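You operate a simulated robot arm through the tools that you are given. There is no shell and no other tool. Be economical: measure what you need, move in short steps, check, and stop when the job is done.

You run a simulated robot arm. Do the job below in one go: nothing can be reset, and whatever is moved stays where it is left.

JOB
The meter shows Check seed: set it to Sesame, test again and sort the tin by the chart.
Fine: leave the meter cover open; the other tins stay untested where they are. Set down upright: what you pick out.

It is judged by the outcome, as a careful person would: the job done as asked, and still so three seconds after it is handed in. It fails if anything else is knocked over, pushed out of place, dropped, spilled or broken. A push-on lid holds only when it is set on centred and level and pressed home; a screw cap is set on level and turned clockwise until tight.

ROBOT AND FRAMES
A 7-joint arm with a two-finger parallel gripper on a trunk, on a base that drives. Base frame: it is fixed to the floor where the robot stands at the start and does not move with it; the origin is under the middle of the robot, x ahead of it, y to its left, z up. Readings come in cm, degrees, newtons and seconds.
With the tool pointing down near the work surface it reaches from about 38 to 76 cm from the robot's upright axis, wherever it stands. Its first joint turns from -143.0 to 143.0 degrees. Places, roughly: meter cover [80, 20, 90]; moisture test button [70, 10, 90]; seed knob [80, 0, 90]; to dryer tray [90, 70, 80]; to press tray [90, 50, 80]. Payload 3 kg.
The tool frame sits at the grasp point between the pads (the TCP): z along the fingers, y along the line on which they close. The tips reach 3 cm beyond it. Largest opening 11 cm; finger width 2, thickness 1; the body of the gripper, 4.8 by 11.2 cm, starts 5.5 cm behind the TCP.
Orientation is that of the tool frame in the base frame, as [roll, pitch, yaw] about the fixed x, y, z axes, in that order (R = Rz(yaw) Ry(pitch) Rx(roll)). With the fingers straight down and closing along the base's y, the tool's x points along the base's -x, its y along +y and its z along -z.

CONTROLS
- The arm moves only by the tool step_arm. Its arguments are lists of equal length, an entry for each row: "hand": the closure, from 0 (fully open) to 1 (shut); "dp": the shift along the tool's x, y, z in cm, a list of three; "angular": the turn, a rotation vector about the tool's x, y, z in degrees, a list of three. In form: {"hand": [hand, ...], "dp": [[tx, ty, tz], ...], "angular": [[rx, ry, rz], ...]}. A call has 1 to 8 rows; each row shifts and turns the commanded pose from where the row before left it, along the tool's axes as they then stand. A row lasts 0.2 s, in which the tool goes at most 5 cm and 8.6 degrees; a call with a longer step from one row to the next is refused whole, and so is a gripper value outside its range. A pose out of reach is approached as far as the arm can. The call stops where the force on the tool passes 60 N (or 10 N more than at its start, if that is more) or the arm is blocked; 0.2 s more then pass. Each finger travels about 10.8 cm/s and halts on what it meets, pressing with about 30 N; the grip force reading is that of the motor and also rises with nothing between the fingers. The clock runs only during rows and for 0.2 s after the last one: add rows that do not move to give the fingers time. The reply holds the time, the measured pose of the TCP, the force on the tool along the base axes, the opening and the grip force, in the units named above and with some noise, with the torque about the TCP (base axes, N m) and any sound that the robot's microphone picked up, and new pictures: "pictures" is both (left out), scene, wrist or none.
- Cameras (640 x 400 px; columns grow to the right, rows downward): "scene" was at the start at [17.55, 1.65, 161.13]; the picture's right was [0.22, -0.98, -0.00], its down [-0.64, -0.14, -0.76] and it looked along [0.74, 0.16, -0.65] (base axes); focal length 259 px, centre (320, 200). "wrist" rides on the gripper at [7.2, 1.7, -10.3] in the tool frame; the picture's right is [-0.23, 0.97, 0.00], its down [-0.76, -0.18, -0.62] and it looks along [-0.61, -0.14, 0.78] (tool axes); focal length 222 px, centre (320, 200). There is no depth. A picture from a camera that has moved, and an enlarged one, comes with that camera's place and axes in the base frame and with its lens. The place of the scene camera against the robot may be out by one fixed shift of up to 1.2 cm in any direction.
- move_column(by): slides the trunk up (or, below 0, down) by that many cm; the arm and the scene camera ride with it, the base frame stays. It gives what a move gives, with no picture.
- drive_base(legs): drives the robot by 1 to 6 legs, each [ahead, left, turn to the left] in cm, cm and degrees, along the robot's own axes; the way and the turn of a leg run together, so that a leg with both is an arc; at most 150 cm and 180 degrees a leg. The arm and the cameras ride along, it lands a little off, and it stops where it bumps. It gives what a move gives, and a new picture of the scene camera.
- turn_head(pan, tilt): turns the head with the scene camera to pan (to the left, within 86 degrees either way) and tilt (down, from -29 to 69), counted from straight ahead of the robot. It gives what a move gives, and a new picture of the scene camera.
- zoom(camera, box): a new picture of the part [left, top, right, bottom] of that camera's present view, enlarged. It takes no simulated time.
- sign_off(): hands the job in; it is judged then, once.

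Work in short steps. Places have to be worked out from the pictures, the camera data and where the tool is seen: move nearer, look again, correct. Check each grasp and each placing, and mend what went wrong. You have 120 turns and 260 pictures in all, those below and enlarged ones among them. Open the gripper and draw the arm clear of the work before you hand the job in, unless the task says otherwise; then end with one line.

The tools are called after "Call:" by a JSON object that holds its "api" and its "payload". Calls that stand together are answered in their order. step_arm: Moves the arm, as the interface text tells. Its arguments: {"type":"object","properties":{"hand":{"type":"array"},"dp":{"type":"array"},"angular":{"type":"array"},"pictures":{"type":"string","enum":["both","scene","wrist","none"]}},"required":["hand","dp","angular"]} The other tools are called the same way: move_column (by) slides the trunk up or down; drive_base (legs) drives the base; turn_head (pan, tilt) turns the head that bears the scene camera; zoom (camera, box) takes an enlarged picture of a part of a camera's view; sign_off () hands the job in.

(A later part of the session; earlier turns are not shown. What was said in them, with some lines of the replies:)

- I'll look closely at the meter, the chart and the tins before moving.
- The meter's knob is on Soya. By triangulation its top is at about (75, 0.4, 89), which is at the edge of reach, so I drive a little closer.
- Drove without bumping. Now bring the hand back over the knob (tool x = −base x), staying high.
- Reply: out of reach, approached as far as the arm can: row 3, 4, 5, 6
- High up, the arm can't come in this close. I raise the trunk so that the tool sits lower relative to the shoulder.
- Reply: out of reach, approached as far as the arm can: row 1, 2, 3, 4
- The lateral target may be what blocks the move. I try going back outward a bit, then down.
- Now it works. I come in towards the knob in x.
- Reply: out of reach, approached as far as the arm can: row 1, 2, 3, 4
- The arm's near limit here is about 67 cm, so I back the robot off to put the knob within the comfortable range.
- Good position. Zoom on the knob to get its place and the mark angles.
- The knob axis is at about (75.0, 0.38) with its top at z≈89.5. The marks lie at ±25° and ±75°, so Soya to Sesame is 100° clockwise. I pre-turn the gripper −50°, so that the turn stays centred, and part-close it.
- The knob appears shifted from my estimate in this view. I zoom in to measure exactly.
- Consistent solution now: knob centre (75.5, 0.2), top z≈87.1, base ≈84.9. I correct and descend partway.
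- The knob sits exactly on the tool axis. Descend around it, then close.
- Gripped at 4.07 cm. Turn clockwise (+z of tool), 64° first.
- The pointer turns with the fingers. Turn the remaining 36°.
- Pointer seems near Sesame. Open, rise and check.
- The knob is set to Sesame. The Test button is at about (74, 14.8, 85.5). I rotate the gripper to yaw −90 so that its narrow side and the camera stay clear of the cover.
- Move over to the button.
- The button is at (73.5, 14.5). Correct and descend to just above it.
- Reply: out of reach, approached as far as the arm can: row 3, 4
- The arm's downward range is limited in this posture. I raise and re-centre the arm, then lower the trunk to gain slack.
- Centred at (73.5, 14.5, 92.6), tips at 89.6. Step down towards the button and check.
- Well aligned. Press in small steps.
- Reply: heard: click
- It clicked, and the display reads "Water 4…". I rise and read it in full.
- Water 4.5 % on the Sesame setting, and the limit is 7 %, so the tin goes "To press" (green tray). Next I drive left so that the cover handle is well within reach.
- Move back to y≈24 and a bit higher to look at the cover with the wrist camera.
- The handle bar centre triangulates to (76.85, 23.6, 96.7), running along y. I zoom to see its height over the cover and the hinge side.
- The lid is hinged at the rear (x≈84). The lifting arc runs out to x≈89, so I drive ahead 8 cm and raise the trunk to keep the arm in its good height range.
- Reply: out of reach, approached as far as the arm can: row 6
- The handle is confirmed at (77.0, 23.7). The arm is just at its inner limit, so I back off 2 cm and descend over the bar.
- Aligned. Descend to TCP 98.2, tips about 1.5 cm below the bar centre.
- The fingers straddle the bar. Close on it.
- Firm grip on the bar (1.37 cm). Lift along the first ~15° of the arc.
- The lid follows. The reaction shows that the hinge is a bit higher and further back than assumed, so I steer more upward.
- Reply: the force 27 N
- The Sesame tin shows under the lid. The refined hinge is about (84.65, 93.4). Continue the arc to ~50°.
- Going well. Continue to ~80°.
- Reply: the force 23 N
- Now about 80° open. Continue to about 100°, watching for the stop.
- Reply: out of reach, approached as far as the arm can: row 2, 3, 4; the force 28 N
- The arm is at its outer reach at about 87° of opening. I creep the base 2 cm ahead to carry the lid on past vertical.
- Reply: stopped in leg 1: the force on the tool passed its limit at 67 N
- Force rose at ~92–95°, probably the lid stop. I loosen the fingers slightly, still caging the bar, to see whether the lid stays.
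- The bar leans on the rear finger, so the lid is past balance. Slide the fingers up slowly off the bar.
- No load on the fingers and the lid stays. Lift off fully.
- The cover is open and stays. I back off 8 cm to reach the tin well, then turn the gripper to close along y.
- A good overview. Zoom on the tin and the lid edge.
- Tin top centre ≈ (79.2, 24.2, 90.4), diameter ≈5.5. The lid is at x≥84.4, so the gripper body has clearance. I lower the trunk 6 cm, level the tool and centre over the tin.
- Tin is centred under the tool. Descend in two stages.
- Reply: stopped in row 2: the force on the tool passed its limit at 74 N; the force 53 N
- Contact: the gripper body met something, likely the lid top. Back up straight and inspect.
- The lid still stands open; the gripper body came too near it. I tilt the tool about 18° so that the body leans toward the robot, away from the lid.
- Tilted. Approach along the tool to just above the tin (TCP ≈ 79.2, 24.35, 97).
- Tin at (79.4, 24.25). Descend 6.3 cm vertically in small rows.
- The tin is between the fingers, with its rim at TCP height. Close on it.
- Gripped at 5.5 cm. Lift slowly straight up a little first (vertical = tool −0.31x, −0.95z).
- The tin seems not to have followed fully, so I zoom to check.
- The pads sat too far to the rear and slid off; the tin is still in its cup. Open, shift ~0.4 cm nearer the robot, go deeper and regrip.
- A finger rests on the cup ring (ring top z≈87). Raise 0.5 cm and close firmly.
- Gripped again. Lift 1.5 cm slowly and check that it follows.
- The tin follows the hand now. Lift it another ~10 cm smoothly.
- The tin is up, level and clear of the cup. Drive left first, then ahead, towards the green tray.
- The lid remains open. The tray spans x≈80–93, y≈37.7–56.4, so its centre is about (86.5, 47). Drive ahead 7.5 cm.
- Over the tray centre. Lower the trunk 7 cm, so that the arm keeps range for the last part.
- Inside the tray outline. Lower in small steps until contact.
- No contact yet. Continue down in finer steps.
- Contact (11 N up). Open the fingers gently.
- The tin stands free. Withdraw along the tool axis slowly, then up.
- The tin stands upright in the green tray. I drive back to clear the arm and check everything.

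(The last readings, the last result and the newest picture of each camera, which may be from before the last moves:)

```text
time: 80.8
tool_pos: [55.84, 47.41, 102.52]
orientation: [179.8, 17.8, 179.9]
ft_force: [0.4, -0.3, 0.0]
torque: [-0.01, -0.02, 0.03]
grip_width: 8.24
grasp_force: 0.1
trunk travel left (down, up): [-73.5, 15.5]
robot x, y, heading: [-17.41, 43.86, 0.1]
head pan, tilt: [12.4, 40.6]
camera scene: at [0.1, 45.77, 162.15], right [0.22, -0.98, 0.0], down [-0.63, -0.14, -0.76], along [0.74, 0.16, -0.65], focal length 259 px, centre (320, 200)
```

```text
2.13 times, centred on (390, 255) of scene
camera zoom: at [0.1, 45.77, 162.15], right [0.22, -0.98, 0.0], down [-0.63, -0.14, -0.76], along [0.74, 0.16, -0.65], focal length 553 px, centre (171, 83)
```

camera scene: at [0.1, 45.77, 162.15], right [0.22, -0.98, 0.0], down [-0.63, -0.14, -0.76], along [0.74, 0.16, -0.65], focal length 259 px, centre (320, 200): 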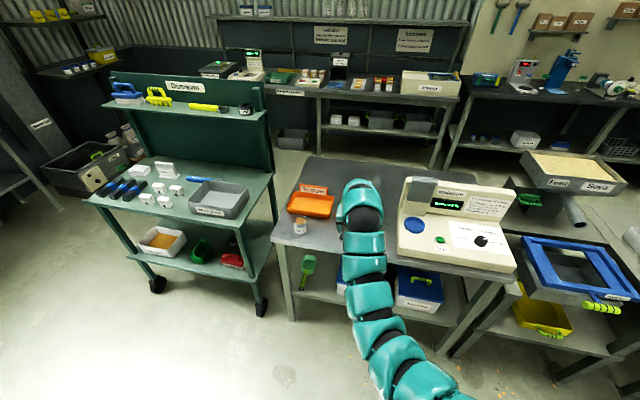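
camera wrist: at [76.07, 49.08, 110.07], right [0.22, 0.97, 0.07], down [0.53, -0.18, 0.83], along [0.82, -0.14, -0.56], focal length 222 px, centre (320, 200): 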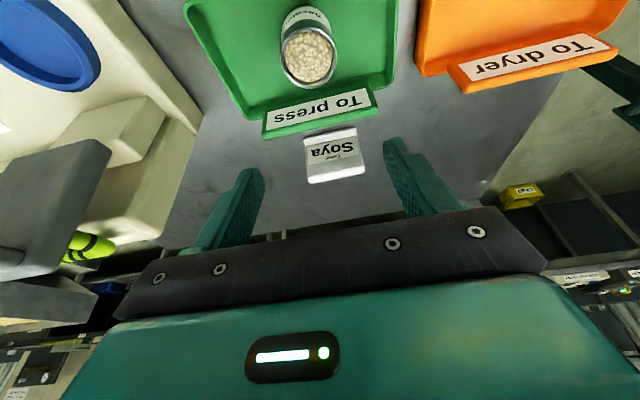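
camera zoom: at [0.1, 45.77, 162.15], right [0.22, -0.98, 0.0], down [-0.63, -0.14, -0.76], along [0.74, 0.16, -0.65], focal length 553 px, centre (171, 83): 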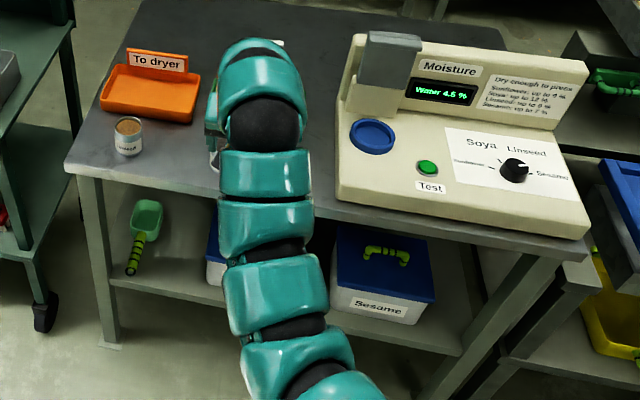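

The arm hides the other two tins, so I sidestep right to see them.

Call:
{"api": "drive_base", "payload": {"legs": [[-5, -35, 0]]}}

Call:
{"api": "zoom", "payload": {"camera": "scene", "box": [180, 170, 420, 300]}}

```text
time: 83.0
tool_pos: [50.96, 11.85, 102.55]
orientation: [179.8, 17.9, 179.6]
ft_force: [-0.2, 0.5, -0.7]
torque: [0.02, -0.01, -0.01]
grip_width: 8.24
grasp_force: 0.1
trunk travel left (down, up): [-73.5, 15.5]
robot x, y, heading: [-22.57, 9.07, -0.3]
head pan, tilt: [12.4, 40.6]
camera scene: at [-4.79, 10.5, 162.14], right [0.21, -0.98, 0.0], down [-0.64, -0.14, -0.76], along [0.74, 0.16, -0.65], focal length 259 px, centre (320, 200)
```

scene: 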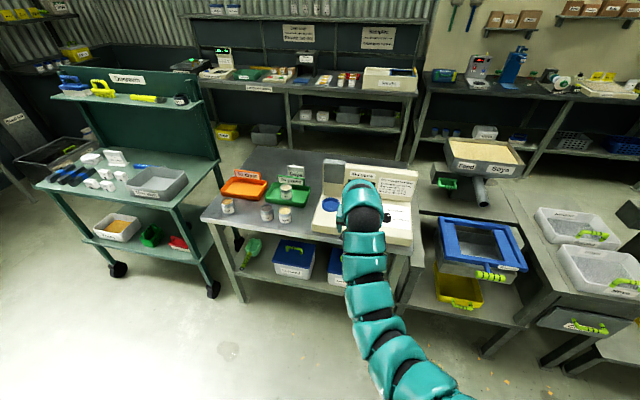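

```text
2.67 times, centred on (300, 235) of scene
camera zoom: at [-4.79, 10.5, 162.14], right [0.21, -0.98, 0.0], down [-0.64, -0.14, -0.76], along [0.74, 0.16, -0.65], focal length 691 px, centre (373, 107)
```

zoom: 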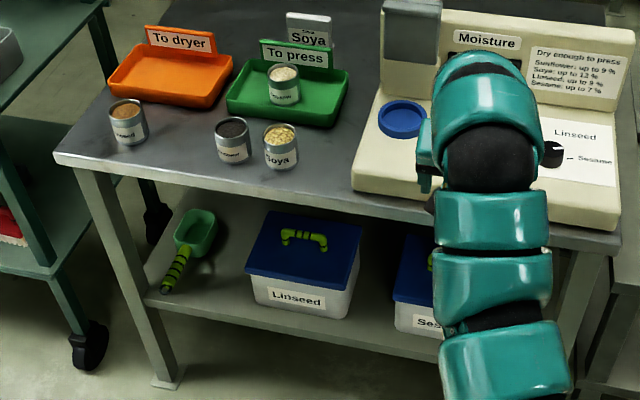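

Everything is in order: the Sesame tin is upright in the press tray, the other tins are untouched, the cover is open, the gripper is open and the arm is clear. Hand it in.

Call:
{"api": "sign_off", "payload": {}}

```text
The job is handed in.
```

I set the meter to Sesame and tested again: it read 4.5 % water against the chart's 7 % limit, so the Sesame tin now stands upright in the "To press" tray, with the cover left open and the other tins where they were.
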